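You operate a simulated robot arm through the tools that you are given. There is no shell and no other tool. Be economical: measure what you need, move in short steps, check, and stop when the job is done.

Carry out the task below with a simulated robot arm. There is one attempt and no reset: what you move stays moved.

## Task
Set the controls near the top of the gear bench. At the end: the small blue box (marked "Shims") from the top of the gear bench is in the bench drawer; the purple light dome is switched off; the orange light dome is switched on; the green light dome is switched off; whatever was shut is shut again. Leave all else as you found it, and nothing knocked over.

The check looks at the end state, three seconds after you hand in, the way a careful person would. Anything else that was tipped, shoved, dropped, spilled or broken makes it a failure.

## Robot
A 6-joint arm with a three-finger gripper, fixed in place. Base frame: the origin is at the foot of the arm, x ahead of it, y to its left, z up. Lengths are in m, angles in rad, forces in N, time in s.
Its first joint turns from -2.897 to 2.897 rad. Payload 4.89 kg.
The tool frame sits at the grasp point between the pads (the TCP): z along the fingers, y along the line on which they close. The tips reach 0.03 m beyond it. Largest opening 0.164 m; the body of the gripper starts 0.125 m behind the TCP.
Orientation is that of the tool frame in the base frame, as a unit quaternion [x, y, z, w]. With the fingers straight down and closing along the base's y, the tool's x points along the base's -x, its y along +y and its z along -z.

## Interface
- The arm moves only by the tool jog_arm. Its argument "increments" is a list of rows, each a list of 6 numbers: the shift along the base's x, y, z in units of 50 mm (1.0 is 50 mm), then the turn, a rotation vector about the base's x, y, z in units of 4 degrees (1.0 is 4 degrees). In form: [[dx, dy, dz, rx, ry, rz], ...]. A call has 1 to 10 rows; each row shifts and turns the commanded pose from where the row before left it. "hand" is the gripper command, from -1 (shut) to 1 (fully open), values between in proportion, set as the call begins (left out, the last holds). A call with a number of a shift or a turn outside -1 to 1 is refused whole. Rows are played at 5 a second. More than 0.05 m and 0.15 rad between two rows, or a gripper value outside its range, and nothing of the call is played. Where a pose cannot be reached the arm comes as near as it can. A force on the tool above 40 N (or 10 N above the force at the start of the call, whichever is more), or a blocked arm, ends the call early, and 0.2 s more pass. The fingers move at their own pace (about 0.108 m/s each) and stop on an object; they squeeze with about 21 N. The grip force told is the motor's: it shows also when the fingers shut on nothing. Time passes only in rows, and 0.2 s behind the last, so rows that do not move let the fingers close. The reply holds the time, the measured pose of the TCP, the force on the tool along the base axes, the opening and the grip force, in the units named above and with some noise, with the torque about the TCP (base axes, N m) and any sound that the robot's microphone picked up.
- Cameras (640 x 400 px; columns grow to the right, rows downward): "scene" is fixed at [0.2193, 0.6514, 1.6783]; the picture's right is [-0.96, -0.29, 0.00], its down [-0.13, 0.44, -0.89] and it looks along [0.25, -0.85, -0.46] (base axes); focal length 371 px, centre (320, 200). "wrist" rides on the gripper at [0.076, -0.002, -0.152] in the tool frame; the picture's right is [0.02, 1.00, 0.00], its down [-0.88, 0.02, -0.47] and it looks along [-0.47, 0.01, 0.88] (tool axes); focal length 247 px, centre (320, 200). There is no depth. A picture from a camera that has moved, and an enlarged one, comes with that camera's place and axes in the base frame and with its lens.
- grab_frame(camera): a new picture of that camera. It takes no simulated time.
- lift_body(by): slides the trunk up (or, below 0, down) by that many m; the arm rides with it, the base frame stays. It gives what a move gives, with no picture.
- zoom(camera, box): a new picture of the part [left, top, right, bottom] of that camera's present view, enlarged. It takes no simulated time.
- sign_off(): hands the job in; it is judged then, once.

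Work in short steps. Places have to be worked out from the pictures, the camera data and where the tool is seen: move nearer, look again, correct. Check each grasp and each placing, and mend what went wrong. You have 120 turns and 64 pictures in all, those below and enlarged ones among them. Open the gripper and draw the arm clear of the work before you hand the job in, unless the task says otherwise; then end with one line.

The tools are called after "Request:" by a JSON object that holds its "method" and its "body". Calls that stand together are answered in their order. jog_arm: Moves the arm, as the interface text tells. Its arguments: {"type":"object","properties":{"increments":{"type":"array"},"hand":{"type":"number"}},"required":["increments"]} The other tools are called the same way: lift_body (by) slides the trunk up or down; grab_frame (camera) takes a picture; zoom (camera, box) takes an enlarged picture of a part of a camera's view; sign_off () hands the job in.

At the start:

```text
time_s: 0.0
ee_pos: [0.3538, -0.5362, 1.3262]
ee_rot: [0.001, 1.0, 0.0, -0.001]
ft_force: [1.0, 0.4, -0.5]
moment: [0.01, 0.01, 0.01]
grip_width: 0.164
grip_force: 0.0
trunk travel left (down, up): [-0.175, 0.215]
```

scene: 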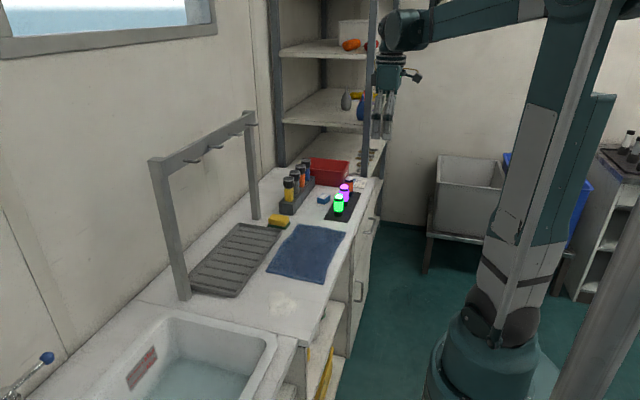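
wrist: 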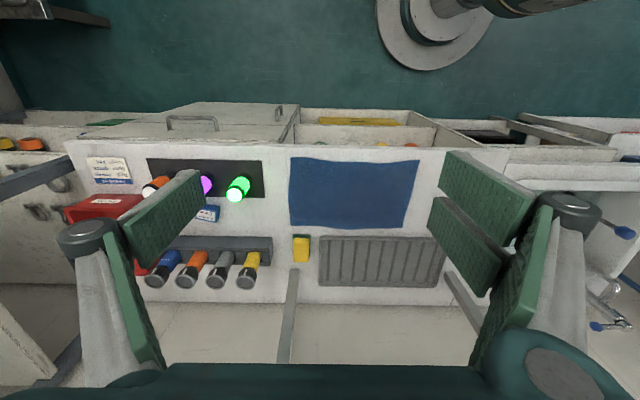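

The pictures show the dome panel, a note card, and a blue box on the bench. I'll look closer at each.

Request:
{"method": "zoom", "body": {"camera": "scene", "box": [260, 140, 400, 230]}}

Request:
{"method": "zoom", "body": {"camera": "wrist", "box": [60, 90, 300, 240]}}

Request:
{"method": "zoom", "body": {"camera": "scene", "box": [280, 180, 440, 380]}}

```text
4.44 times, centred on (330, 185) of scene
camera zoom: at [0.2193, 0.6514, 1.6783], right [-0.96, -0.29, 0.0], down [-0.13, 0.44, -0.89], along [0.25, -0.85, -0.46], focal length 1650 px, centre (276, 267)
```

zoom: 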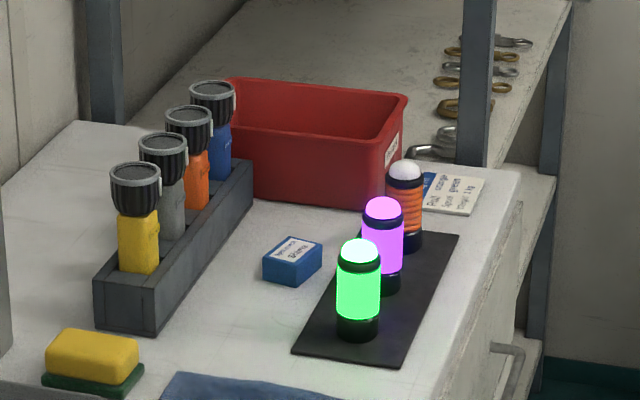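

```text
2.67 times, centred on (180, 165) of wrist
camera zoom: at [0.2785, -0.5368, 1.4779], right [-0.02, 1.0, 0.0], down [0.88, 0.02, 0.47], along [0.47, 0.01, -0.88], focal length 659 px, centre (693, 293)
```

zoom: 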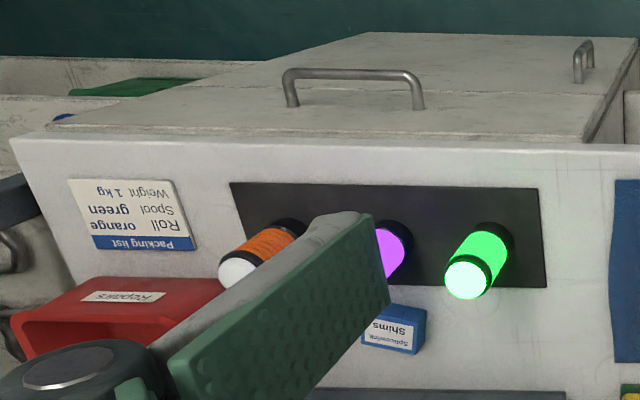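

```text
2.00 times, centred on (360, 280) of scene
camera zoom: at [0.2193, 0.6514, 1.6783], right [-0.96, -0.29, 0.0], down [-0.13, 0.44, -0.89], along [0.25, -0.85, -0.46], focal length 742 px, centre (240, 40)
```

zoom: 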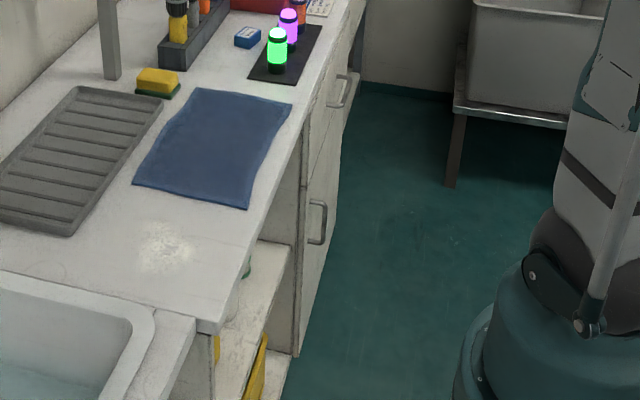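

Estimates: bench top z≈0.87; domes at x≈0.545 with y≈-0.733 (green), -0.835 (purple) and -0.937 (orange), tops z≈0.966. The Shims box is near (0.64,-0.84) and the drawer handle near (0.405,-0.90,0.742). I'll shut the fingers, move nearer and look again.

Request:
{"method": "jog_arm", "body": {"increments": [[0.8, -0.8, -0.4, 0, 0, 0], [0.8, -0.8, -0.4, 0, 0, 0], [0.8, -0.8, -0.4, 0, 0, 0], [0, 0, -0.4, 0, 0, 0]], "hand": -1}}

Request:
{"method": "grab_frame", "body": {"camera": "wrist"}}

Request:
{"method": "zoom", "body": {"camera": "scene", "box": [260, 60, 420, 230]}}

```text
refused: row 1 steps farther than a row can; nothing moved
```

```text
58 pictures are left
camera wrist: at [0.2785, -0.5368, 1.4779], right [-0.02, 1.0, 0.0], down [0.88, 0.02, 0.47], along [0.47, 0.01, -0.88], focal length 247 px, centre (320, 200)
```

wrist: 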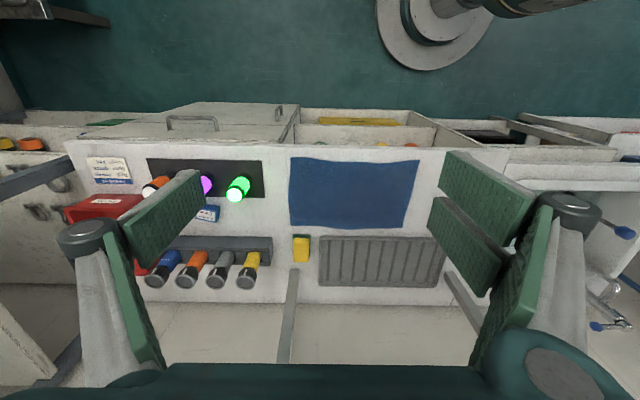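

```text
2.35 times, centred on (340, 145) of scene
camera zoom: at [0.2193, 0.6514, 1.6783], right [-0.96, -0.29, 0.0], down [-0.13, 0.44, -0.89], along [0.25, -0.85, -0.46], focal length 873 px, centre (273, 329)
```

zoom: 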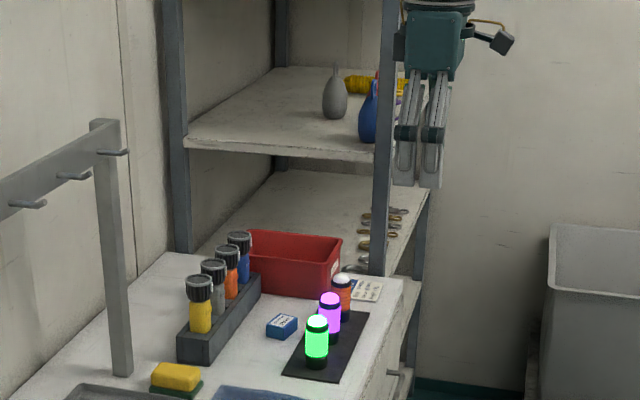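

Rows are limited to 0.05 m in total length, so I'll use smaller ones for the same approach.

Request:
{"method": "jog_arm", "body": {"increments": [[0.6, -0.6, -0.3, 0, 0, 0], [0.6, -0.6, -0.3, 0, 0, 0], [0.6, -0.6, -0.3, 0, 0, 0], [0.6, -0.6, -0.3, 0, 0, 0], [0, 0, -0.6, 0, 0, 0]], "hand": -1}}

Request:
{"method": "grab_frame", "body": {"camera": "wrist"}}

```text
time_s: 1.2
ee_pos: [0.4742, -0.6553, 1.2361]
ee_rot: [0.0, 1.0, 0.0, -0.001]
ft_force: [-0.2, 0.3, 0.2]
moment: [0.06, 0.0, -0.04]
grip_width: 0.0
grip_force: 21.1
trunk travel left (down, up): [-0.175, 0.215]
```

```text
56 pictures are left
camera wrist: at [0.3976, -0.656, 1.3881], right [-0.02, 1.0, 0.0], down [0.88, 0.02, 0.47], along [0.47, 0.01, -0.88], focal length 247 px, centre (320, 200)
```

wrist: 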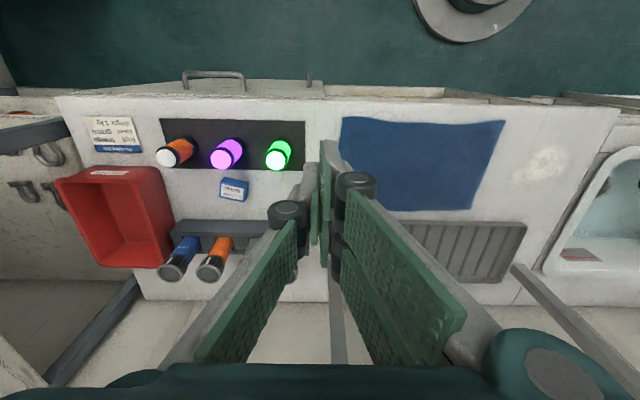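

The view of the domes, box and handle is clear now. I'll enlarge it for exact places.

Request:
{"method": "zoom", "body": {"camera": "wrist", "box": [130, 60, 330, 210]}}

```text
2.67 times, centred on (230, 135) of wrist
camera zoom: at [0.3976, -0.656, 1.3881], right [-0.02, 1.0, 0.0], down [0.88, 0.02, 0.47], along [0.47, 0.01, -0.88], focal length 659 px, centre (560, 373)
```

zoom: 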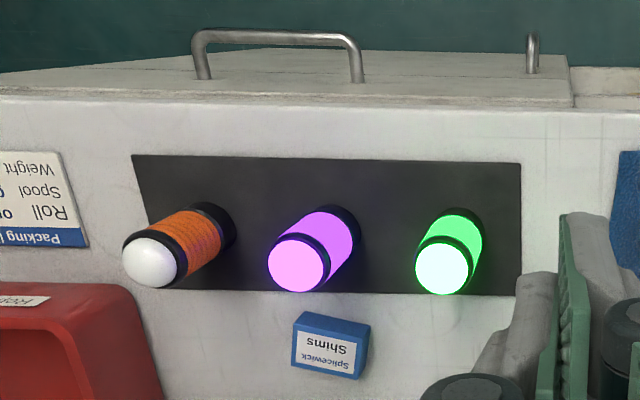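

Refined: domes at x≈0.548 with y -0.734 (green), -0.833 (purple) and -0.935 (orange). Next I go to just above the green dome with shut fingers.

Request:
{"method": "jog_arm", "body": {"increments": [[0.49, -0.527, -0.5, 0, 0, 0], [0.49, -0.527, -0.5, 0, 0, 0], [0.49, -0.527, -0.5, 0, 0, 0], [0, 0, -0.85, 0, 0, 0], [0, 0, -0.85, 0, 0, 0], [0, 0, -0.7, 0, 0, 0]]}}

Request:
{"method": "zoom", "body": {"camera": "scene", "box": [260, 110, 420, 210]}}

```text
time_s: 2.6
ee_pos: [0.5478, -0.7357, 1.0386]
ee_rot: [0.0, 1.0, -0.001, 0.0]
ft_force: [0.2, 0.7, 0.4]
moment: [-0.11, -0.05, -0.01]
grip_width: 0.0
grip_force: 21.4
trunk travel left (down, up): [-0.175, 0.215]
```

```text
4.00 times, centred on (340, 160) of scene
camera zoom: at [0.2193, 0.6514, 1.6783], right [-0.96, -0.29, 0.0], down [-0.13, 0.44, -0.89], along [0.25, -0.85, -0.46], focal length 1485 px, centre (240, 360)
```

zoom: 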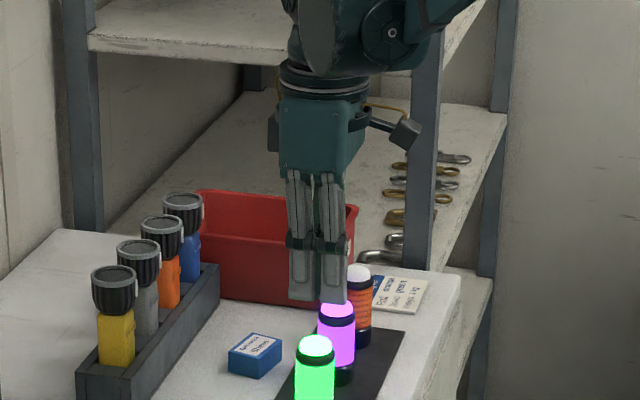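

The tips are about 4 cm above the green dome and aligned. I descend to near contact, then press in small steps.

Request:
{"method": "jog_arm", "body": {"increments": [[0, 0, -0.6, 0, 0, 0], [0, 0, -0.2, 0, 0, 0], [0, 0, -0.1, 0, 0, 0], [0, 0, -0.1, 0, 0, 0]]}}

Request:
{"method": "zoom", "body": {"camera": "scene", "box": [280, 150, 400, 230]}}

```text
time_s: 3.6
ee_pos: [0.5474, -0.736, 0.9907]
ee_rot: [0.0, 1.0, -0.001, 0.0]
ft_force: [0.5, -0.5, 1.5]
moment: [-0.02, -0.03, 0.02]
grip_width: 0.0061
grip_force: 21.0
trunk travel left (down, up): [-0.175, 0.215]
```

```text
5.00 times, centred on (340, 190) of scene
camera zoom: at [0.2193, 0.6514, 1.6783], right [-0.96, -0.29, 0.0], down [-0.13, 0.44, -0.89], along [0.25, -0.85, -0.46], focal length 1856 px, centre (220, 250)
```

zoom: 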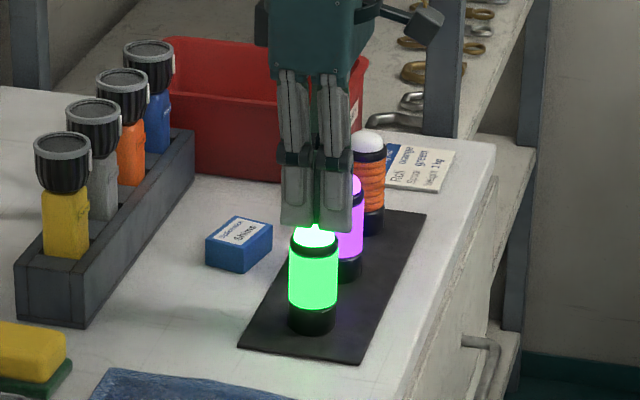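

Contact has begun: the dome wedges the fingers a few mm apart. I press a little further while watching force and sound.

Request:
{"method": "jog_arm", "body": {"increments": [[0, 0, -0.06, 0, 0, 0], [0, 0, -0.06, 0, 0, 0]]}}

```text
time_s: 4.2
ee_pos: [0.5475, -0.7358, 0.9855]
ee_rot: [0.001, 1.0, 0.0, 0.0]
ft_force: [2.7, -2.8, 12.9]
moment: [-0.03, -0.09, 0.01]
grip_width: 0.0064
grip_force: 20.9
trunk travel left (down, up): [-0.175, 0.215]
heard: click
```

A click was heard, so I rise and check the lights.

Request:
{"method": "jog_arm", "body": {"increments": [[0, 0, 0.4, 0, 0, 0], [0, 0, 0.7, 0, 0, 0]]}}

Request:
{"method": "zoom", "body": {"camera": "scene", "box": [280, 150, 400, 230]}}

```text
time_s: 4.8
ee_pos: [0.549, -0.7363, 1.0385]
ee_rot: [0.0, 1.0, -0.001, 0.0]
ft_force: [0.7, -0.7, -0.9]
moment: [0.1, 0.06, 0.01]
grip_width: 0.0
grip_force: 21.3
trunk travel left (down, up): [-0.175, 0.215]
```

```text
5.00 times, centred on (340, 190) of scene
camera zoom: at [0.2193, 0.6514, 1.6783], right [-0.96, -0.29, 0.0], down [-0.13, 0.44, -0.89], along [0.25, -0.85, -0.46], focal length 1856 px, centre (220, 250)
```

zoom: 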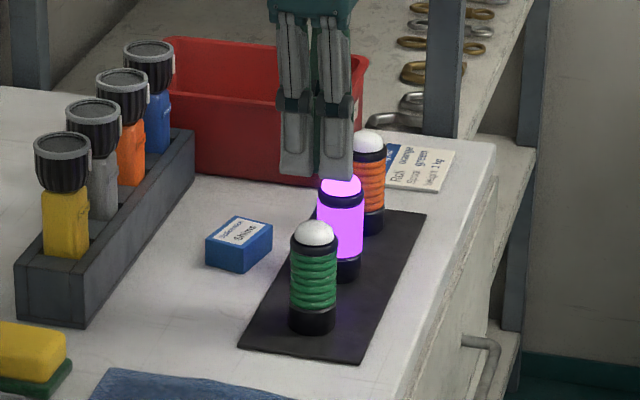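

Green is off, and the others have not changed. Next is purple: 0.098 m along -y, then press.

Request:
{"method": "jog_arm", "body": {"increments": [[0, -0.98, 0, 0, 0, 0], [0, -0.98, 0, 0, 0, 0], [0, 0, 0, 0, 0, 0]]}}

```text
time_s: 5.6
ee_pos: [0.5489, -0.8369, 1.0412]
ee_rot: [0.001, 1.0, 0.0, 0.0]
ft_force: [-0.8, 0.3, -1.1]
moment: [0.15, 0.01, 0.04]
grip_width: 0.0002
grip_force: 20.9
trunk travel left (down, up): [-0.175, 0.215]
```

The tool is over purple, about 3 mm past in y, so I correct that while descending and press.

Request:
{"method": "jog_arm", "body": {"increments": [[0, 0.06, -0.6, 0, 0, 0], [0, 0, -0.3, 0, 0, 0], [0, 0, -0.1, 0, 0, 0], [0, 0, -0.06, 0, 0, 0], [0, 0, -0.04, 0, 0, 0]]}}

```text
time_s: 6.8
ee_pos: [0.5486, -0.832, 0.9843]
ee_rot: [0.0, 1.0, 0.0, 0.0]
ft_force: [1.0, -2.3, 12.9]
moment: [-0.08, -0.01, -0.01]
grip_width: 0.0061
grip_force: 20.6
trunk travel left (down, up): [-0.175, 0.215]
heard: click
```

It clicked. I rise and move toward orange, then check.

Request:
{"method": "jog_arm", "body": {"increments": [[0, 0, 0.5, 0, 0, 0], [0, 0, 0.6, 0, 0, 0], [0, -1, 0, 0, 0, 0], [0, -1, 0, 0, 0, 0], [0, 0, 0, 0, 0, 0]]}}

Request:
{"method": "zoom", "body": {"camera": "scene", "box": [280, 150, 400, 230]}}

```text
time_s: 8.0
ee_pos: [0.5494, -0.9323, 1.0368]
ee_rot: [0.0, 1.0, 0.0, -0.001]
ft_force: [1.2, -0.6, -0.6]
moment: [0.18, 0.04, 0.03]
grip_width: 0.0
grip_force: 21.2
trunk travel left (down, up): [-0.175, 0.215]
```

```text
5.00 times, centred on (340, 190) of scene
camera zoom: at [0.2193, 0.6514, 1.6783], right [-0.96, -0.29, 0.0], down [-0.13, 0.44, -0.89], along [0.25, -0.85, -0.46], focal length 1856 px, centre (220, 250)
```

zoom: 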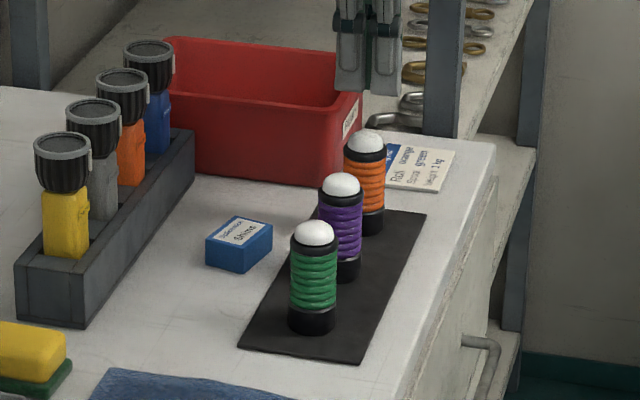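

Purple is off, and the tool is over orange at (0.549,-0.932). I press it.

Request:
{"method": "jog_arm", "body": {"increments": [[0, 0, -0.6, 0, 0, 0], [0, 0, -0.22, 0, 0, 0], [0, 0, -0.1, 0, 0, 0], [0, 0, -0.06, 0, 0, 0], [0, 0, -0.05, 0, 0, 0]]}}

```text
time_s: 9.2
ee_pos: [0.5476, -0.9312, 0.9888]
ee_rot: [0.0, 1.0, 0.0, 0.0]
ft_force: [0.7, -0.2, 2.4]
moment: [-0.04, 0.01, 0.03]
grip_width: 0.0059
grip_force: 21.5
trunk travel left (down, up): [-0.175, 0.215]
heard: click
```

It clicked. I rise, back away toward -x, and look.

Request:
{"method": "jog_arm", "body": {"increments": [[0, 0, 0.5, 0, 0, 0], [0, 0, 0.9, 0, 0, 0], [0, 0, 0.9, 0, 0, 0], [-0.8, 0.3, 0.3, 0, 0, 0], [-0.8, 0.3, 0.3, 0, 0, 0]]}}

Request:
{"method": "zoom", "body": {"camera": "scene", "box": [280, 150, 400, 230]}}

Request:
{"method": "grab_frame", "body": {"camera": "wrist"}}

```text
time_s: 10.4
ee_pos: [0.4712, -0.8991, 1.1343]
ee_rot: [-0.001, 1.0, 0.0, -0.001]
ft_force: [3.1, -0.2, -2.1]
moment: [0.05, 0.42, 0.02]
grip_width: 0.0003
grip_force: 21.1
trunk travel left (down, up): [-0.175, 0.215]
```

```text
5.00 times, centred on (340, 190) of scene
camera zoom: at [0.2193, 0.6514, 1.6783], right [-0.96, -0.29, 0.0], down [-0.13, 0.44, -0.89], along [0.25, -0.85, -0.46], focal length 1856 px, centre (220, 250)
```

zoom: 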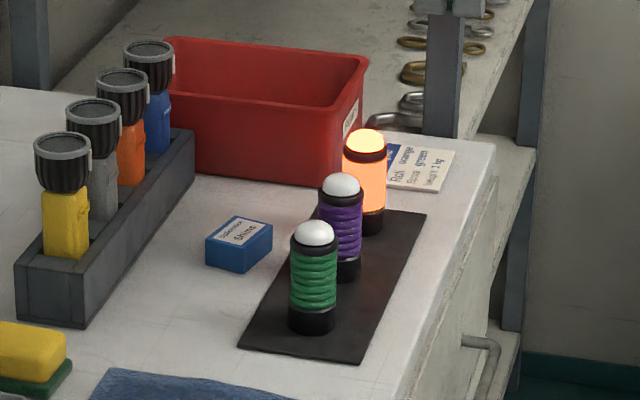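

```text
49 pictures are left
camera wrist: at [0.3954, -0.8994, 1.286], right [-0.02, 1.0, 0.0], down [0.88, 0.02, 0.47], along [0.47, 0.01, -0.88], focal length 247 px, centre (320, 200)
```

wrist: 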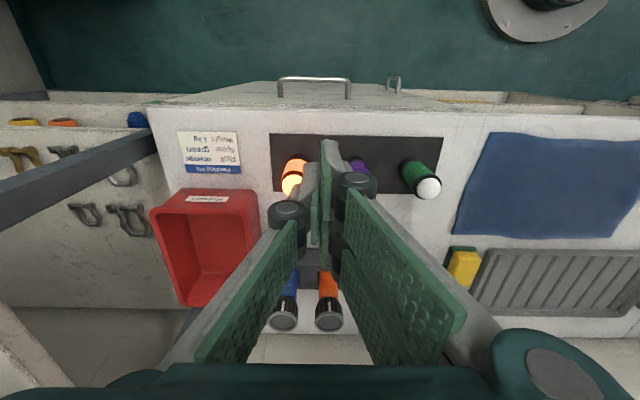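

All three lights are as wanted. Now I move in front of the bench to locate the drawer handle.

Request:
{"method": "jog_arm", "body": {"increments": [[-0.9, 0, 0, 0, 0, 0], [-0.9, 0, 0, 0, 0, 0], [-0.9, 0, -0.3, 0, 0, 0], [-0.5, 0, -0.8, 0, 0, 0]]}}

Request:
{"method": "grab_frame", "body": {"camera": "wrist"}}

Request:
{"method": "zoom", "body": {"camera": "scene", "box": [320, 180, 420, 310]}}

```text
time_s: 11.4
ee_pos: [0.3081, -0.9, 1.077]
ee_rot: [0.0, 1.0, 0.0, 0.0]
ft_force: [0.2, 0.7, 0.3]
moment: [-0.21, 0.0, 0.03]
grip_width: 0.0
grip_force: 20.7
trunk travel left (down, up): [-0.175, 0.215]
```

```text
48 pictures are left
camera wrist: at [0.2327, -0.9008, 1.23], right [-0.02, 1.0, 0.0], down [0.88, 0.02, 0.47], along [0.47, 0.01, -0.88], focal length 247 px, centre (320, 200)
```

wrist: 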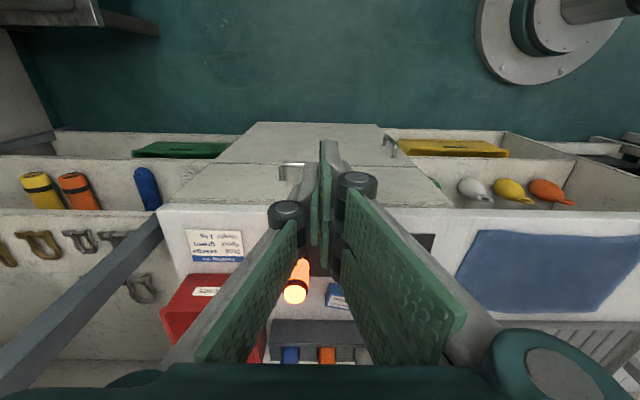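

```text
3.08 times, centred on (370, 245) of scene
camera zoom: at [0.2193, 0.6514, 1.6783], right [-0.96, -0.29, 0.0], down [-0.13, 0.44, -0.89], along [0.25, -0.85, -0.46], focal length 1142 px, centre (166, 62)
```

zoom: 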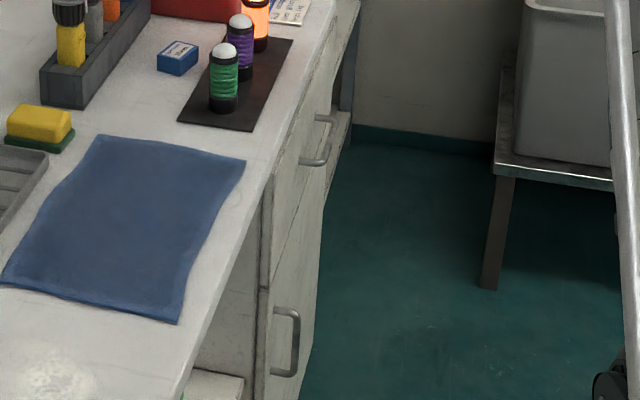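

The bar runs from y≈-0.97 to -0.835 at x≈0.407, z≈0.74, with the drawer front at x≈0.45. I'll grasp the bar with the tool tilted forward and the fingers closing in the x-z plane. First I yaw -90° in free space.

Request:
{"method": "jog_arm", "body": {"increments": [[0, 0, 0, 0, 0, -1], [0, 0, 0, 0, 0, -1], [0, 0, 0, 0, 0, -1], [0, 0, 0, 0, 0, -1], [0, 0, 0, 0, 0, -1], [0, 0, 0, 0, 0, -1], [0, 0, 0, 0, 0, -1], [0, 0, 0, 0, 0, -1], [0, 0, 0, 0, 0, -1], [0, 0, 0, 0, 0, -1]], "hand": -0.5}}

Request:
{"method": "jog_arm", "body": {"increments": [[0, 0, 0, 0, 0, -1], [0, 0, 0, 0, 0, -1], [0, 0, 0, 0, 0, -1], [0, 0, 0, 0, 0, -1], [0, 0, 0, 0, 0, -1], [0, 0, 0, 0, 0, -1], [0, 0, 0, 0, 0, -1], [0, 0, 0, 0, 0, -1], [0, 0, 0, 0, 0, -1], [0, 0, 0, 0, 0, -1]]}}

Request:
{"method": "jog_arm", "body": {"increments": [[0, 0, 0, 0, 0, -1], [0, 0, 0, 0, 0, -1], [0, 0, 0, 0, 0, -0.5], [0, 0, 0, 0, -1, 0], [0, 0, 0, 0, -1, 0], [0, 0, 0, 0, -1, 0], [0, 0, 0, 0, -1, 0], [0, 0, 0, 0, -1, 0], [0, 0, 0, 0, -1, 0]]}}

```text
time_s: 13.6
ee_pos: [0.3073, -0.9003, 1.079]
ee_rot: [0.342, 0.94, 0.0, -0.001]
ft_force: [-0.5, -0.4, -0.1]
moment: [0.01, 0.02, 0.0]
grip_width: 0.0411
grip_force: 0.0
trunk travel left (down, up): [-0.175, 0.215]
```

```text
time_s: 15.8
ee_pos: [0.3082, -0.8994, 1.0781]
ee_rot: [0.644, 0.765, 0.0, 0.0]
ft_force: [0.3, 0.5, -0.4]
moment: [-0.02, 0.0, -0.01]
grip_width: 0.0409
grip_force: 0.1
trunk travel left (down, up): [-0.175, 0.215]
```

```text
time_s: 17.8
ee_pos: [0.3074, -0.9003, 1.0779]
ee_rot: [0.691, 0.692, 0.147, 0.146]
ft_force: [1.5, -0.3, 0.1]
moment: [-0.02, 0.07, -0.01]
grip_width: 0.0409
grip_force: 0.1
trunk travel left (down, up): [-0.175, 0.215]
```

The tilt goes the right way (tool z = (0.41,0,-0.91)). I tilt on to about 44° and descend to a standoff.

Request:
{"method": "jog_arm", "body": {"increments": [[-0.1, 0.05, -0.9, 0, -1, 0], [-0.1, 0.05, -0.9, 0, -1, 0], [0, 0, -0.9, 0, -1, 0], [0, 0, -0.9, 0, -1, 0], [0, 0, -0.9, 0, -1, 0]]}}

Request:
{"method": "grab_frame", "body": {"camera": "wrist"}}

Request:
{"method": "zoom", "body": {"camera": "scene", "box": [320, 150, 420, 250]}}

```text
time_s: 19.0
ee_pos: [0.2968, -0.8955, 0.8554]
ee_rot: [0.656, 0.655, 0.264, 0.266]
ft_force: [0.5, 2.0, 1.0]
moment: [-0.19, 0.16, -0.21]
grip_width: 0.0409
grip_force: 0.1
trunk travel left (down, up): [-0.175, 0.215]
```

```text
46 pictures are left
camera wrist: at [0.1899, -0.8181, 0.9649], right [0.72, 0.02, 0.7], down [-0.32, -0.88, 0.35], along [0.62, -0.47, -0.63], focal length 247 px, centre (320, 200)
```

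wrist: 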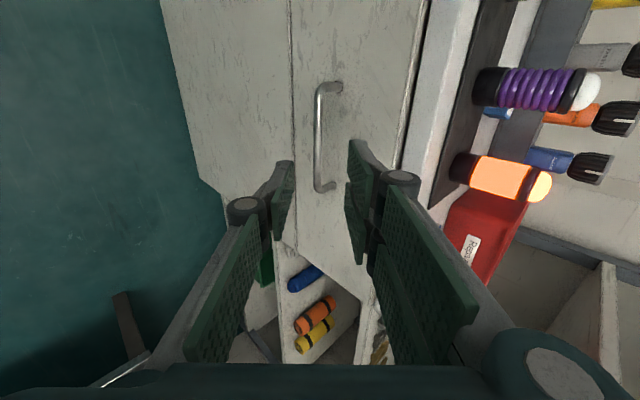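

```text
4.00 times, centred on (370, 200) of scene
camera zoom: at [0.2193, 0.6514, 1.6783], right [-0.96, -0.29, 0.0], down [-0.13, 0.44, -0.89], along [0.25, -0.85, -0.46], focal length 1485 px, centre (120, 200)
```

zoom: 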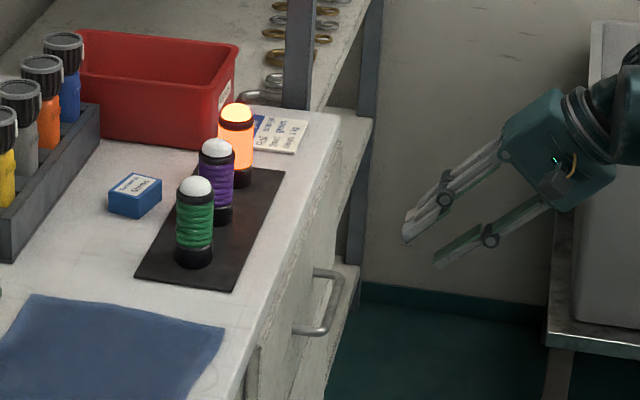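

The wrist view confirms the bar at (0.406,-0.90,0.741), nearly straight ahead along the tool axis. I narrow the opening to about 32 mm and advance, pausing short to check.

Request:
{"method": "jog_arm", "body": {"increments": [[0.64, -0.03, -0.65, 0, 0, 0], [0.64, -0.03, -0.65, 0, 0, 0], [0.46, -0.03, -0.47, 0, 0, 0], [0, 0, 0, 0, 0, 0]], "hand": -0.6}}

Request:
{"method": "grab_frame", "body": {"camera": "wrist"}}

Request:
{"method": "zoom", "body": {"camera": "scene", "box": [330, 190, 410, 250]}}

```text
time_s: 20.0
ee_pos: [0.3841, -0.9003, 0.7661]
ee_rot: [0.656, 0.655, 0.264, 0.265]
ft_force: [0.6, 0.7, -0.2]
moment: [0.01, 0.0, 0.0]
grip_width: 0.0328
grip_force: 0.1
trunk travel left (down, up): [-0.175, 0.215]
```

```text
44 pictures are left
camera wrist: at [0.2782, -0.8228, 0.8746], right [0.72, 0.02, 0.69], down [-0.31, -0.88, 0.35], along [0.62, -0.47, -0.63], focal length 247 px, centre (320, 200)
```

wrist: 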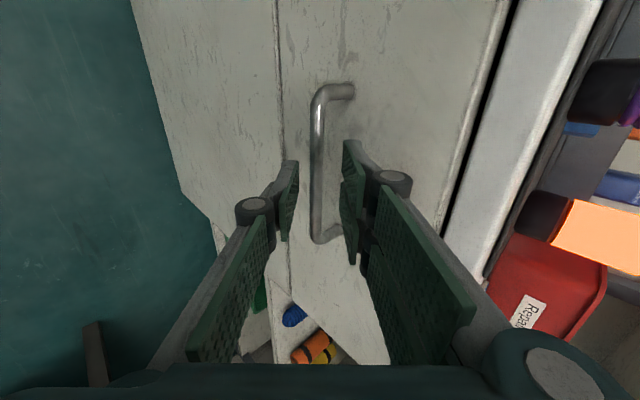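

```text
6.67 times, centred on (370, 220) of scene
camera zoom: at [0.2193, 0.6514, 1.6783], right [-0.96, -0.29, 0.0], down [-0.13, 0.44, -0.89], along [0.25, -0.85, -0.46], focal length 2475 px, centre (-13, 67)
```

zoom: 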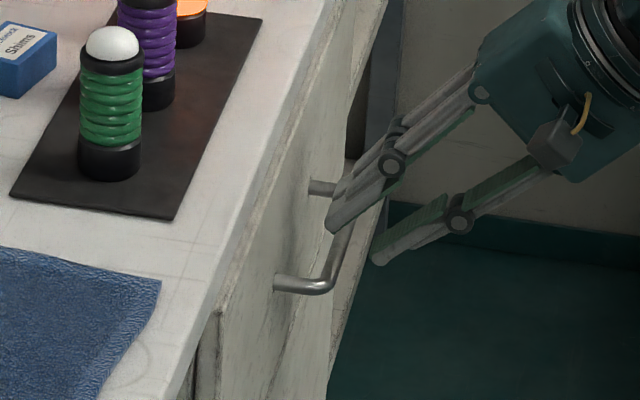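

The bar sits between the fingertips. I advance about 16 mm further and close.

Request:
{"method": "jog_arm", "body": {"increments": [[0.12, 0, -0.12, 0, 0, 0], [0.11, 0, -0.11, 0, 0, 0]]}}

Request:
{"method": "jog_arm", "body": {"increments": [[0, 0, 0, 0, 0, 0], [0, 0, 0, 0, 0, 0], [0, 0, 0, 0, 0, 0]], "hand": -1}}

```text
time_s: 20.6
ee_pos: [0.3968, -0.9008, 0.7535]
ee_rot: [0.655, 0.656, 0.265, 0.265]
ft_force: [-0.3, 0.9, 0.9]
moment: [0.0, 0.03, -0.03]
grip_width: 0.0327
grip_force: 0.0
trunk travel left (down, up): [-0.175, 0.215]
```

```text
time_s: 21.4
ee_pos: [0.3959, -0.9016, 0.7552]
ee_rot: [0.656, 0.655, 0.265, 0.266]
ft_force: [-12.9, -5.5, 14.5]
moment: [0.12, 0.0, 0.03]
grip_width: 0.0
grip_force: 20.8
trunk travel left (down, up): [-0.175, 0.215]
```

The fingers shut fully with a push back along the tool axis, so the bar slipped off the tips. I look before retrying.

Request:
{"method": "zoom", "body": {"camera": "wrist", "box": [240, 60, 420, 270]}}

Request:
{"method": "zoom", "body": {"camera": "scene", "box": [340, 195, 400, 240]}}

```text
1.90 times, centred on (330, 165) of wrist
camera zoom: at [0.2892, -0.8227, 0.8627], right [0.72, 0.02, 0.7], down [-0.32, -0.88, 0.35], along [0.62, -0.47, -0.63], focal length 470 px, centre (301, 267)
```

zoom: 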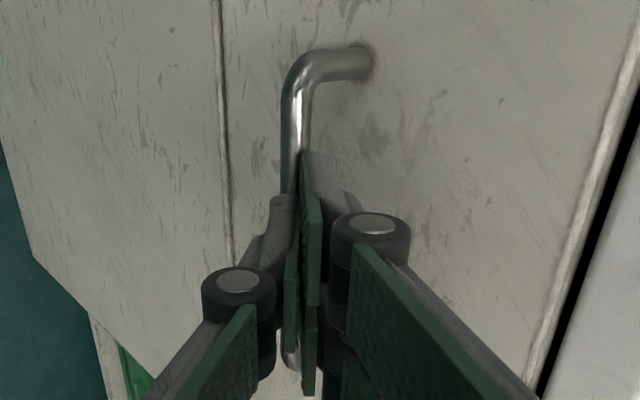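

```text
8.89 times, centred on (370, 218) of scene
camera zoom: at [0.2193, 0.6514, 1.6783], right [-0.96, -0.29, 0.0], down [-0.13, 0.44, -0.89], along [0.25, -0.85, -0.46], focal length 3300 px, centre (-124, 44)
```

zoom: 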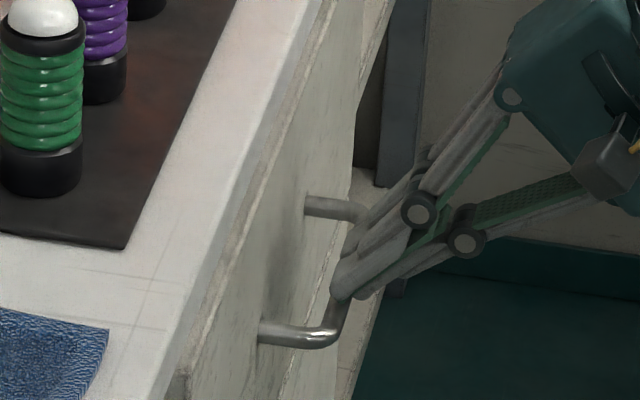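

The bar lies just beyond the tips, at about (0.42,-0.90,0.731). I reopen, advance 18 mm more, and close.

Request:
{"method": "jog_arm", "body": {"increments": [[-0.1, 0, 0.1, 0, 0, 0], [0, 0, 0, 0, 0, 0]], "hand": -0.58}}

Request:
{"method": "jog_arm", "body": {"increments": [[0.16, 0, -0.16, 0, 0, 0], [0.12, 0, -0.12, 0, 0, 0], [0.1, 0, -0.1, 0, 0, 0]]}}

Request:
{"method": "jog_arm", "body": {"increments": [[0, 0, 0, 0, 0, 0], [0, 0, 0, 0, 0, 0], [0, 0, 0, 0, 0, 0]], "hand": -1}}

```text
time_s: 22.0
ee_pos: [0.3916, -0.9006, 0.7578]
ee_rot: [0.655, 0.656, 0.265, 0.265]
ft_force: [-0.5, 0.4, 0.5]
moment: [-0.02, -0.02, 0.0]
grip_width: 0.0344
grip_force: 0.2
trunk travel left (down, up): [-0.175, 0.215]
```

```text
time_s: 22.8
ee_pos: [0.4096, -0.8996, 0.7394]
ee_rot: [0.657, 0.655, 0.265, 0.264]
ft_force: [-0.4, 0.1, 0.6]
moment: [0.0, -0.03, -0.04]
grip_width: 0.0342
grip_force: 0.2
trunk travel left (down, up): [-0.175, 0.215]
```

```text
time_s: 23.7
ee_pos: [0.4082, -0.9001, 0.7377]
ee_rot: [0.657, 0.656, 0.263, 0.264]
ft_force: [-0.7, -1.3, -12.5]
moment: [-0.23, 0.13, -0.15]
grip_width: 0.0109
grip_force: 44.5
trunk travel left (down, up): [-0.175, 0.215]
stopped in row 3: the force on the tool passed its limit at 42 N (the readings are from after the stop); the commanded pose is now the measured one
```

The bar is gripped (10.9 mm between the pads). I pull gently along -x.

Request:
{"method": "jog_arm", "body": {"increments": [[-0.15, 0, 0.02, 0, 0, 0], [-0.3, 0, 0, 0, 0, 0], [-0.4, 0, 0, 0, 0, 0]]}}

Request:
{"method": "zoom", "body": {"camera": "scene", "box": [320, 170, 440, 260]}}

```text
time_s: 24.5
ee_pos: [0.3679, -0.9006, 0.7366]
ee_rot: [0.656, 0.657, 0.264, 0.263]
ft_force: [1.1, 2.2, -19.3]
moment: [-0.85, 0.17, -0.81]
grip_width: 0.011
grip_force: 45.9
trunk travel left (down, up): [-0.175, 0.215]
stopped in row 3: the force on the tool passed its limit at 42 N (the readings are from after the stop); the commanded pose is now the measured one
```

```text
4.44 times, centred on (380, 215) of scene
camera zoom: at [0.2193, 0.6514, 1.6783], right [-0.96, -0.29, 0.0], down [-0.13, 0.44, -0.89], along [0.25, -0.85, -0.46], focal length 1650 px, centre (53, 133)
```

zoom: 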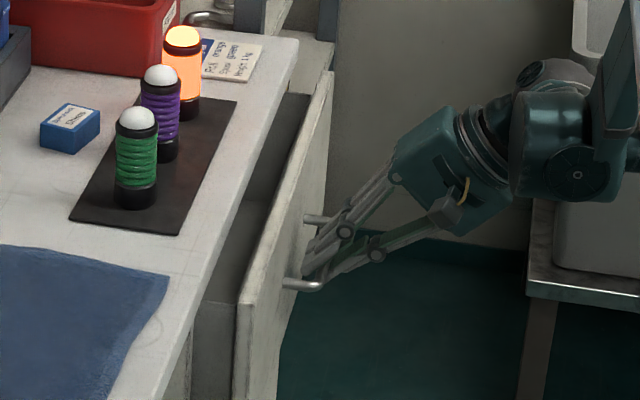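

The drawer is opening. There is a vertical load of about -19 N, so I ease down a few mm and keep pulling more gently.

Request:
{"method": "jog_arm", "body": {"increments": [[0, 0, -0.06, 0, 0, 0], [-0.2, 0, 0, 0, 0, 0], [-0.2, 0, 0, 0, 0, 0], [-0.2, 0, 0, 0, 0, 0]]}}

```text
time_s: 25.5
ee_pos: [0.3364, -0.8994, 0.737]
ee_rot: [0.656, 0.657, 0.263, 0.264]
ft_force: [-0.3, -29.6, 23.0]
moment: [-0.37, -0.23, -0.36]
grip_width: 0.0106
grip_force: 45.1
trunk travel left (down, up): [-0.175, 0.215]
```

The side loads are from small misalignment. I relax them slightly (-y, +z) and go on.

Request:
{"method": "jog_arm", "body": {"increments": [[-0.1, -0.04, 0.03, 0, 0, 0], [-0.2, 0, 0, 0, 0, 0], [-0.2, 0, 0, 0, 0, 0], [-0.2, 0, 0, 0, 0, 0]]}}

```text
time_s: 26.5
ee_pos: [0.3031, -0.9, 0.7368]
ee_rot: [0.655, 0.657, 0.264, 0.263]
ft_force: [0.1, 32.7, -14.9]
moment: [0.54, 0.11, 0.37]
grip_width: 0.0107
grip_force: 45.2
trunk travel left (down, up): [-0.175, 0.215]
```

Request:
{"method": "jog_arm", "body": {"increments": [[-0.1, 0.02, -0.01, 0, 0, 0], [-0.2, 0, 0, 0, 0, 0], [-0.2, 0, 0, 0, 0, 0], [-0.2, 0, 0, 0, 0, 0], [-0.2, 0, 0, 0, 0, 0]]}}

Request:
{"method": "grab_frame", "body": {"camera": "scene"}}

```text
time_s: 27.7
ee_pos: [0.2573, -0.8999, 0.7378]
ee_rot: [0.656, 0.656, 0.264, 0.263]
ft_force: [-0.8, 27.8, -15.8]
moment: [-0.09, 0.11, 0.01]
grip_width: 0.0108
grip_force: 45.4
trunk travel left (down, up): [-0.175, 0.215]
```

```text
39 pictures are left
```

scene: 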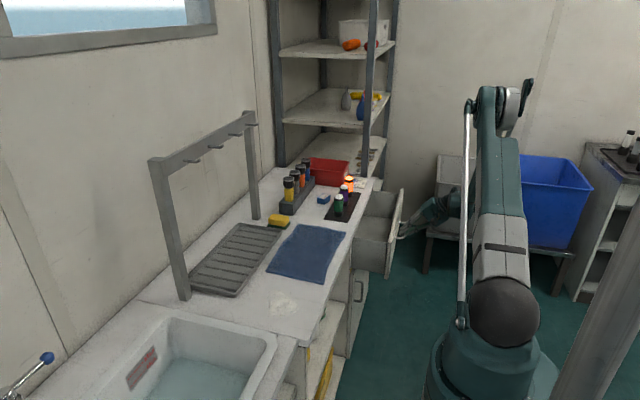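

The drawer is open about 15 cm. I pull 4 cm more for comfortable clearance, easing the side load.

Request:
{"method": "jog_arm", "body": {"increments": [[-0.1, 0.03, -0.02, 0, 0, 0], [-0.2, 0, 0, 0, 0, 0], [-0.2, 0, 0, 0, 0, 0], [-0.2, 0, 0, 0, 0, 0], [-0.1, 0, 0, 0, 0, 0], [0, 0, 0, 0, 0, 0]]}}

Request:
{"method": "jog_arm", "body": {"increments": [[0, 0, 0, 0, 0, 0], [0, 0, 0, 0, 0, 0]], "hand": -0.58}}

Request:
{"method": "jog_arm", "body": {"increments": [[-0.3, 0, 0.3, 0, 0, 0], [-0.5, 0, 0.5, 0, 0, 0], [-0.6, 0, 0.6, 0, 0, 0]]}}

```text
time_s: 29.1
ee_pos: [0.2171, -0.9, 0.7375]
ee_rot: [0.656, 0.656, 0.264, 0.264]
ft_force: [0.0, -25.0, 18.9]
moment: [-0.32, -0.19, -0.27]
grip_width: 0.0108
grip_force: 44.9
trunk travel left (down, up): [-0.175, 0.215]
```

```text
time_s: 29.7
ee_pos: [0.2183, -0.8988, 0.7353]
ee_rot: [0.656, 0.657, 0.265, 0.262]
ft_force: [0.4, -0.3, 0.1]
moment: [-0.01, 0.02, 0.02]
grip_width: 0.0343
grip_force: 0.0
trunk travel left (down, up): [-0.175, 0.215]
```

```text
time_s: 30.5
ee_pos: [0.148, -0.899, 0.8044]
ee_rot: [0.656, 0.657, 0.264, 0.263]
ft_force: [0.6, -1.5, -1.1]
moment: [0.04, 0.01, 0.11]
grip_width: 0.0344
grip_force: 0.0
trunk travel left (down, up): [-0.175, 0.215]
```

Released and clear of the handle. I rise and undo the tilt and yaw.

Request:
{"method": "jog_arm", "body": {"increments": [[0, 0, 0.9, 0, 0, 0], [0, 0, 0.9, 0, 0, 0], [0, 0, 0.9, 0, 1, 0], [0, 0, 0.9, 0, 1, 0], [0, 0, 0.9, 0, 1, 0], [0, 0, 0.9, 0, 1, 0], [0, 0, 0, 0, 1, 0], [0, 0, 0, 0, 1, 0], [0, 0, 0, 0, 1, 0], [0, 0, 0, 0, 1, 0]]}}

Request:
{"method": "jog_arm", "body": {"increments": [[0, 0, 0, 0, 1, 0], [0, 0, 0, 0, 1, 0], [0, 0, 0, 0, 1, 0], [0, 0, 0, 0, 0, 1], [0, 0, 0, 0, 0, 1], [0, 0, 0, 0, 0, 1], [0, 0, 0, 0, 0, 1], [0, 0, 0, 0, 0, 1], [0, 0, 0, 0, 0, 1], [0, 0, 0, 0, 0, 1]]}}

Request:
{"method": "jog_arm", "body": {"increments": [[0.3, 0, 0, 0, 0, 1], [0.3, 0, 0, 0, 0, 1], [0.3, 0, 0, 0, 0, 1], [0.3, 0, 0, 0, 0, 1], [0.3, 0, 0, 0, 0, 1], [0.3, 0, 0, 0, 0, 1], [0.3, 0, 0, 0, 0, 1], [0.3, 0, 0, 0, 0, 1], [0.3, 0, 0, 0, 0, 1], [0.3, 0, 0, 0, 0, 1]], "hand": 0.22}}

Request:
{"method": "jog_arm", "body": {"increments": [[0.3, 0, 0, 0, 0, 1], [0.3, 0, 0, 0, 0, 1], [0.3, 0, 0, 0, 0, 1], [0.3, 0, 0, 0, 0, 1], [0.3, 0, 0, 0, 0, 1], [0.3, 0, 0, 0, 0, 0.5]]}}

Request:
{"method": "grab_frame", "body": {"camera": "wrist"}}

```text
time_s: 32.7
ee_pos: [0.1466, -0.8997, 1.076]
ee_rot: [0.703, 0.703, 0.073, 0.072]
ft_force: [-0.3, 0.2, -0.2]
moment: [0.02, -0.05, -0.01]
grip_width: 0.0347
grip_force: 0.0
trunk travel left (down, up): [-0.175, 0.215]
```

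```text
time_s: 34.9
ee_pos: [0.1477, -0.8986, 1.0751]
ee_rot: [0.515, 0.857, -0.001, -0.002]
ft_force: [-0.8, 0.2, 0.6]
moment: [0.02, 0.0, -0.01]
grip_width: 0.0345
grip_force: 0.1
trunk travel left (down, up): [-0.175, 0.215]
```

```text
time_s: 37.1
ee_pos: [0.2977, -0.8987, 1.0758]
ee_rot: [0.191, 0.982, -0.001, -0.001]
ft_force: [-0.8, -0.4, 0.4]
moment: [-0.02, -0.05, 0.02]
grip_width: 0.0999
grip_force: 0.0
trunk travel left (down, up): [-0.175, 0.215]
```

```text
time_s: 38.5
ee_pos: [0.3861, -0.8985, 1.0748]
ee_rot: [0.001, 1.0, -0.001, -0.001]
ft_force: [0.5, 0.6, -0.4]
moment: [0.01, -0.09, 0.04]
grip_width: 0.1
grip_force: 0.2
trunk travel left (down, up): [-0.175, 0.215]
```

```text
38 pictures are left
camera wrist: at [0.3112, -0.8993, 1.228], right [-0.02, 1.0, 0.0], down [0.88, 0.02, 0.47], along [0.47, 0.01, -0.88], focal length 247 px, centre (320, 200)
```

wrist: 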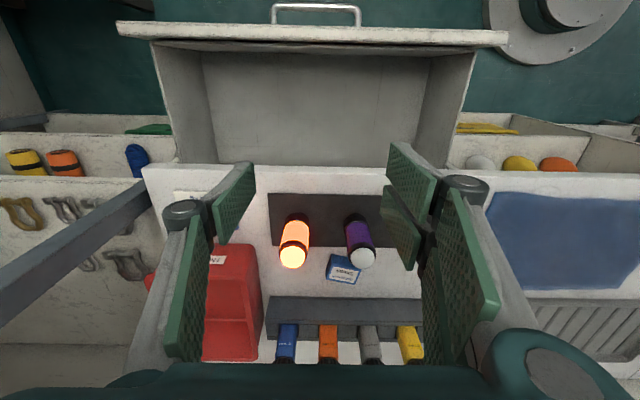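

The drawer is open and empty. Now I enlarge the box for its exact place and angle.

Request:
{"method": "zoom", "body": {"camera": "wrist", "box": [280, 200, 400, 300]}}

```text
4.00 times, centred on (340, 250) of wrist
camera zoom: at [0.3112, -0.8993, 1.228], right [-0.02, 1.0, 0.0], down [0.88, 0.02, 0.47], along [0.47, 0.01, -0.88], focal length 988 px, centre (240, 0)
```

zoom: 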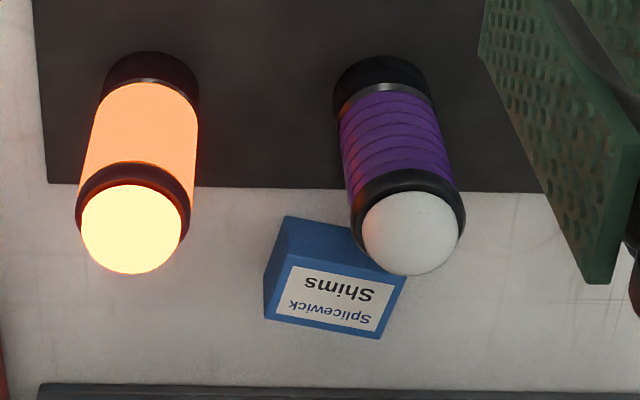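

The box centre is about (0.643,-0.849), top z≈0.893, 55×39 mm, long axis turned about -15°. I move above it with a matching yaw.

Request:
{"method": "jog_arm", "body": {"increments": [[0.857, 0.167, 0, 0, 0, -0.625], [0.857, 0.167, 0, 0, 0, -0.625], [0.857, 0.167, 0, 0, 0, -0.625], [0.857, 0.167, 0, 0, 0, -0.625], [0.857, 0.167, 0, 0, 0, -0.625], [0.857, 0.167, 0, 0, 0, -0.625], [0, 0, 0, 0, 0, 0]]}}

Request:
{"method": "grab_frame", "body": {"camera": "wrist"}}

Request:
{"method": "zoom", "body": {"camera": "scene", "box": [270, 110, 390, 220]}}

```text
time_s: 40.1
ee_pos: [0.6459, -0.8477, 1.0744]
ee_rot: [0.131, 0.991, -0.001, -0.001]
ft_force: [1.2, -0.3, -1.0]
moment: [-0.03, 0.08, 0.02]
grip_width: 0.1
grip_force: 0.0
trunk travel left (down, up): [-0.175, 0.215]
```

```text
36 pictures are left
camera wrist: at [0.5726, -0.8279, 1.2269], right [0.24, 0.97, 0.0], down [0.86, -0.21, 0.47], along [0.46, -0.12, -0.88], focal length 247 px, centre (320, 200)
```

wrist: 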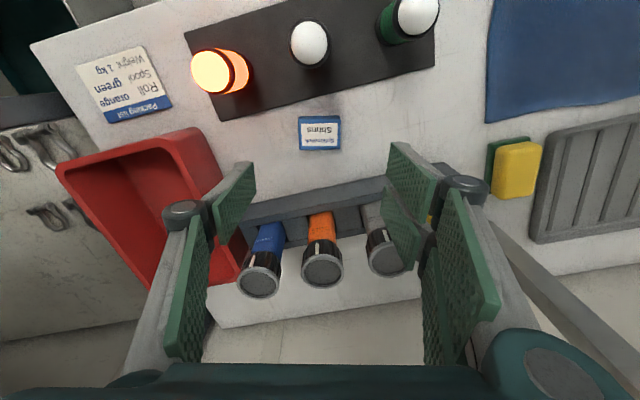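

```text
3.64 times, centred on (330, 165) of scene
camera zoom: at [0.2193, 0.6514, 1.6783], right [-0.96, -0.29, 0.0], down [-0.13, 0.44, -0.89], along [0.25, -0.85, -0.46], focal length 1350 px, centre (284, 327)
```

zoom: 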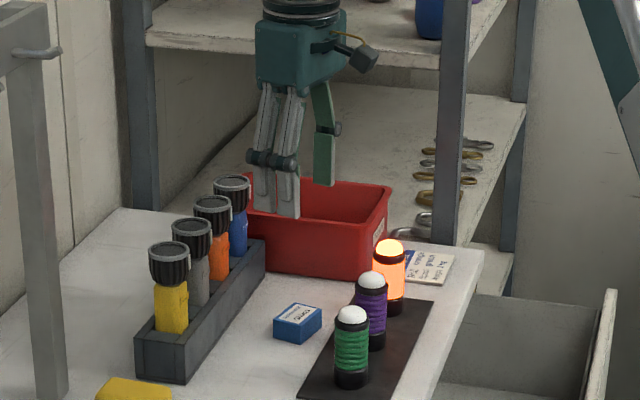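

Alignment is good (box top centre ≈(0.650,-0.849)) and there is clearance to the bin and torches. I descend to TCP z≈0.903.

Request:
{"method": "jog_arm", "body": {"increments": [[0.08, -0.02, -0.8, 0, 0, 0], [0, 0, -0.8, 0, 0, 0], [0, 0, -0.8, 0, 0, 0], [0, 0, -0.6, 0, 0, 0], [0, 0, -0.38, 0, 0, 0], [0, 0, 0, 0, 0, 0]]}}

Request:
{"method": "grab_frame", "body": {"camera": "wrist"}}

Request:
{"method": "zoom", "body": {"camera": "scene", "box": [270, 130, 390, 220]}}

```text
time_s: 41.5
ee_pos: [0.6483, -0.8509, 0.9062]
ee_rot: [0.13, 0.991, -0.002, -0.001]
ft_force: [0.0, 0.5, -0.4]
moment: [0.04, 0.04, -0.01]
grip_width: 0.0999
grip_force: 0.0
trunk travel left (down, up): [-0.175, 0.215]
```

```text
34 pictures are left
camera wrist: at [0.5758, -0.8309, 1.0584], right [0.24, 0.97, 0.0], down [0.86, -0.21, 0.47], along [0.46, -0.12, -0.88], focal length 247 px, centre (320, 200)
```

wrist: 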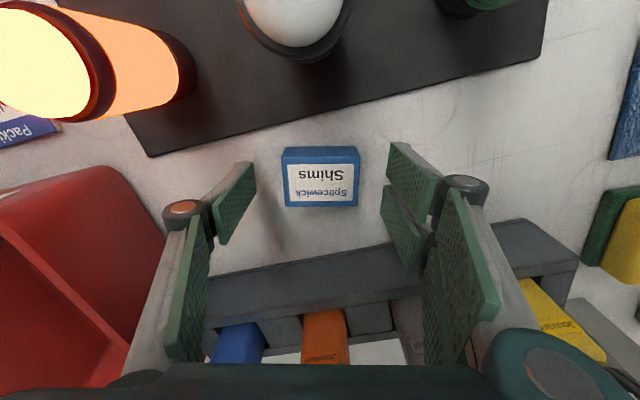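

```text
4.44 times, centred on (330, 175) of scene
camera zoom: at [0.2193, 0.6514, 1.6783], right [-0.96, -0.29, 0.0], down [-0.13, 0.44, -0.89], along [0.25, -0.85, -0.46], focal length 1650 px, centre (276, 311)
```

zoom: 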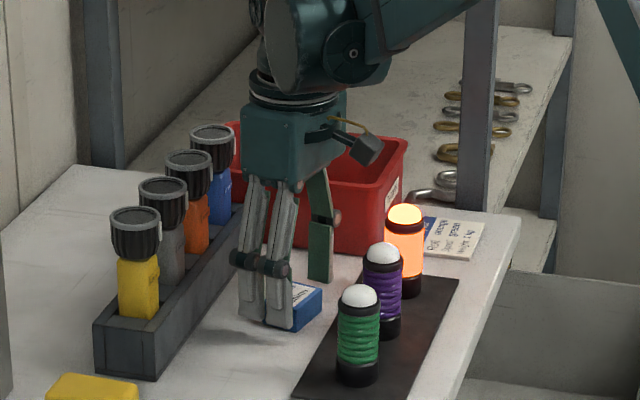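

The box is centred between the pads. I lower 3 mm and close.

Request:
{"method": "jog_arm", "body": {"increments": [[0.02, 0, -0.06, 0, 0, 0], [0, 0, 0, 0, 0, 0]]}}

Request:
{"method": "jog_arm", "body": {"increments": [[0, 0, 0, 0, 0, 0], [0, 0, 0, 0, 0, 0], [0, 0, 0, 0, 0, 0]], "hand": -1}}

Request:
{"method": "jog_arm", "body": {"increments": [[0, 0, 0.3, 0, 0, 0], [0, 0, 0.6, 0, 0, 0], [0, 0, 0.8, 0, 0, 0], [0, 0, 0.8, 0, 0, 0], [0, 0, 0.8, 0, 0, 0]]}}

Request:
{"method": "grab_frame", "body": {"camera": "wrist"}}

```text
time_s: 42.1
ee_pos: [0.65, -0.8491, 0.9044]
ee_rot: [0.13, 0.992, -0.001, -0.001]
ft_force: [0.1, -0.6, -0.2]
moment: [-0.02, -0.02, -0.02]
grip_width: 0.1001
grip_force: 0.0
trunk travel left (down, up): [-0.175, 0.215]
```

```text
time_s: 42.9
ee_pos: [0.651, -0.8493, 0.904]
ee_rot: [0.131, 0.991, -0.001, -0.001]
ft_force: [0.6, 0.2, 0.4]
moment: [-0.02, 0.0, 0.0]
grip_width: 0.0575
grip_force: 20.8
trunk travel left (down, up): [-0.175, 0.215]
```

```text
time_s: 44.1
ee_pos: [0.6508, -0.8504, 1.0695]
ee_rot: [0.131, 0.991, -0.002, 0.0]
ft_force: [0.3, -1.0, -0.8]
moment: [0.06, 0.07, 0.01]
grip_width: 0.0574
grip_force: 20.9
trunk travel left (down, up): [-0.175, 0.215]
```

```text
32 pictures are left
camera wrist: at [0.577, -0.8317, 1.223], right [0.24, 0.97, 0.0], down [0.86, -0.21, 0.47], along [0.46, -0.12, -0.88], focal length 247 px, centre (320, 200)
```

wrist: 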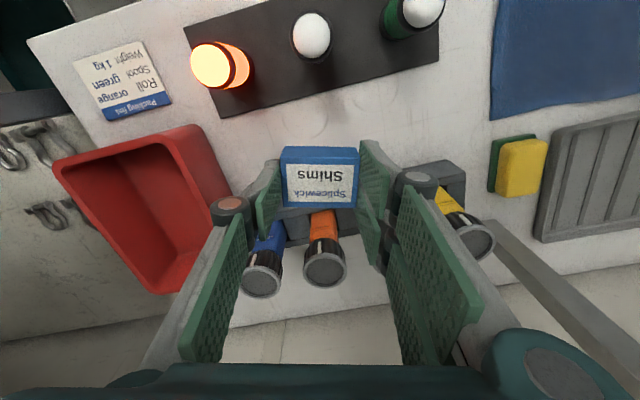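

The box is held. I carry it back over the open drawer, undoing the yaw.

Request:
{"method": "jog_arm", "body": {"increments": [[-0.95, -0.13, 0, 0, 0, 0.625], [-0.95, -0.13, 0, 0, 0, 0.625], [-0.95, -0.13, 0, 0, 0, 0.625], [-0.95, -0.13, 0, 0, 0, 0.625], [-0.95, -0.13, 0, 0, 0, 0.625], [-0.95, -0.13, 0, 0, 0, 0.625], [0, 0, 0, 0, 0, 0]]}}

Request:
{"method": "grab_frame", "body": {"camera": "wrist"}}

Request:
{"method": "zoom", "body": {"camera": "scene", "box": [300, 120, 460, 290]}}

```text
time_s: 45.7
ee_pos: [0.363, -0.8905, 1.0698]
ee_rot: [0.0, 1.0, -0.001, 0.0]
ft_force: [-0.6, -0.6, -1.2]
moment: [0.0, -0.09, -0.02]
grip_width: 0.0571
grip_force: 20.9
trunk travel left (down, up): [-0.175, 0.215]
```

```text
31 pictures are left
camera wrist: at [0.2873, -0.8893, 1.2218], right [-0.02, 1.0, 0.0], down [0.88, 0.02, 0.47], along [0.47, 0.01, -0.88], focal length 247 px, centre (320, 200)
```

wrist: 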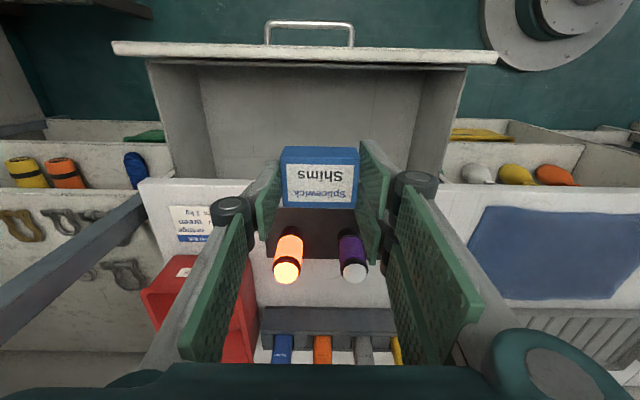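

```text
2.35 times, centred on (380, 205) of scene
camera zoom: at [0.2193, 0.6514, 1.6783], right [-0.96, -0.29, 0.0], down [-0.13, 0.44, -0.89], along [0.25, -0.85, -0.46], focal length 873 px, centre (179, 188)
```

zoom: 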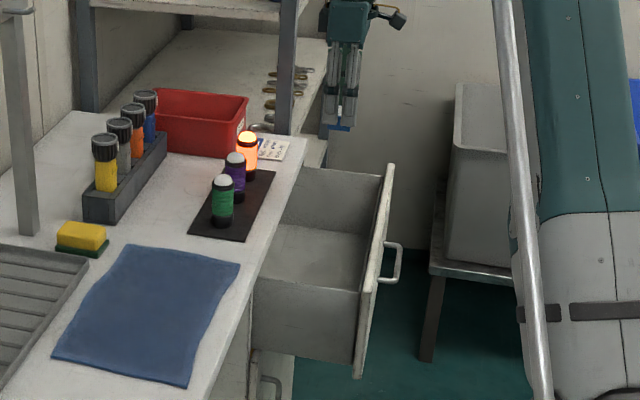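

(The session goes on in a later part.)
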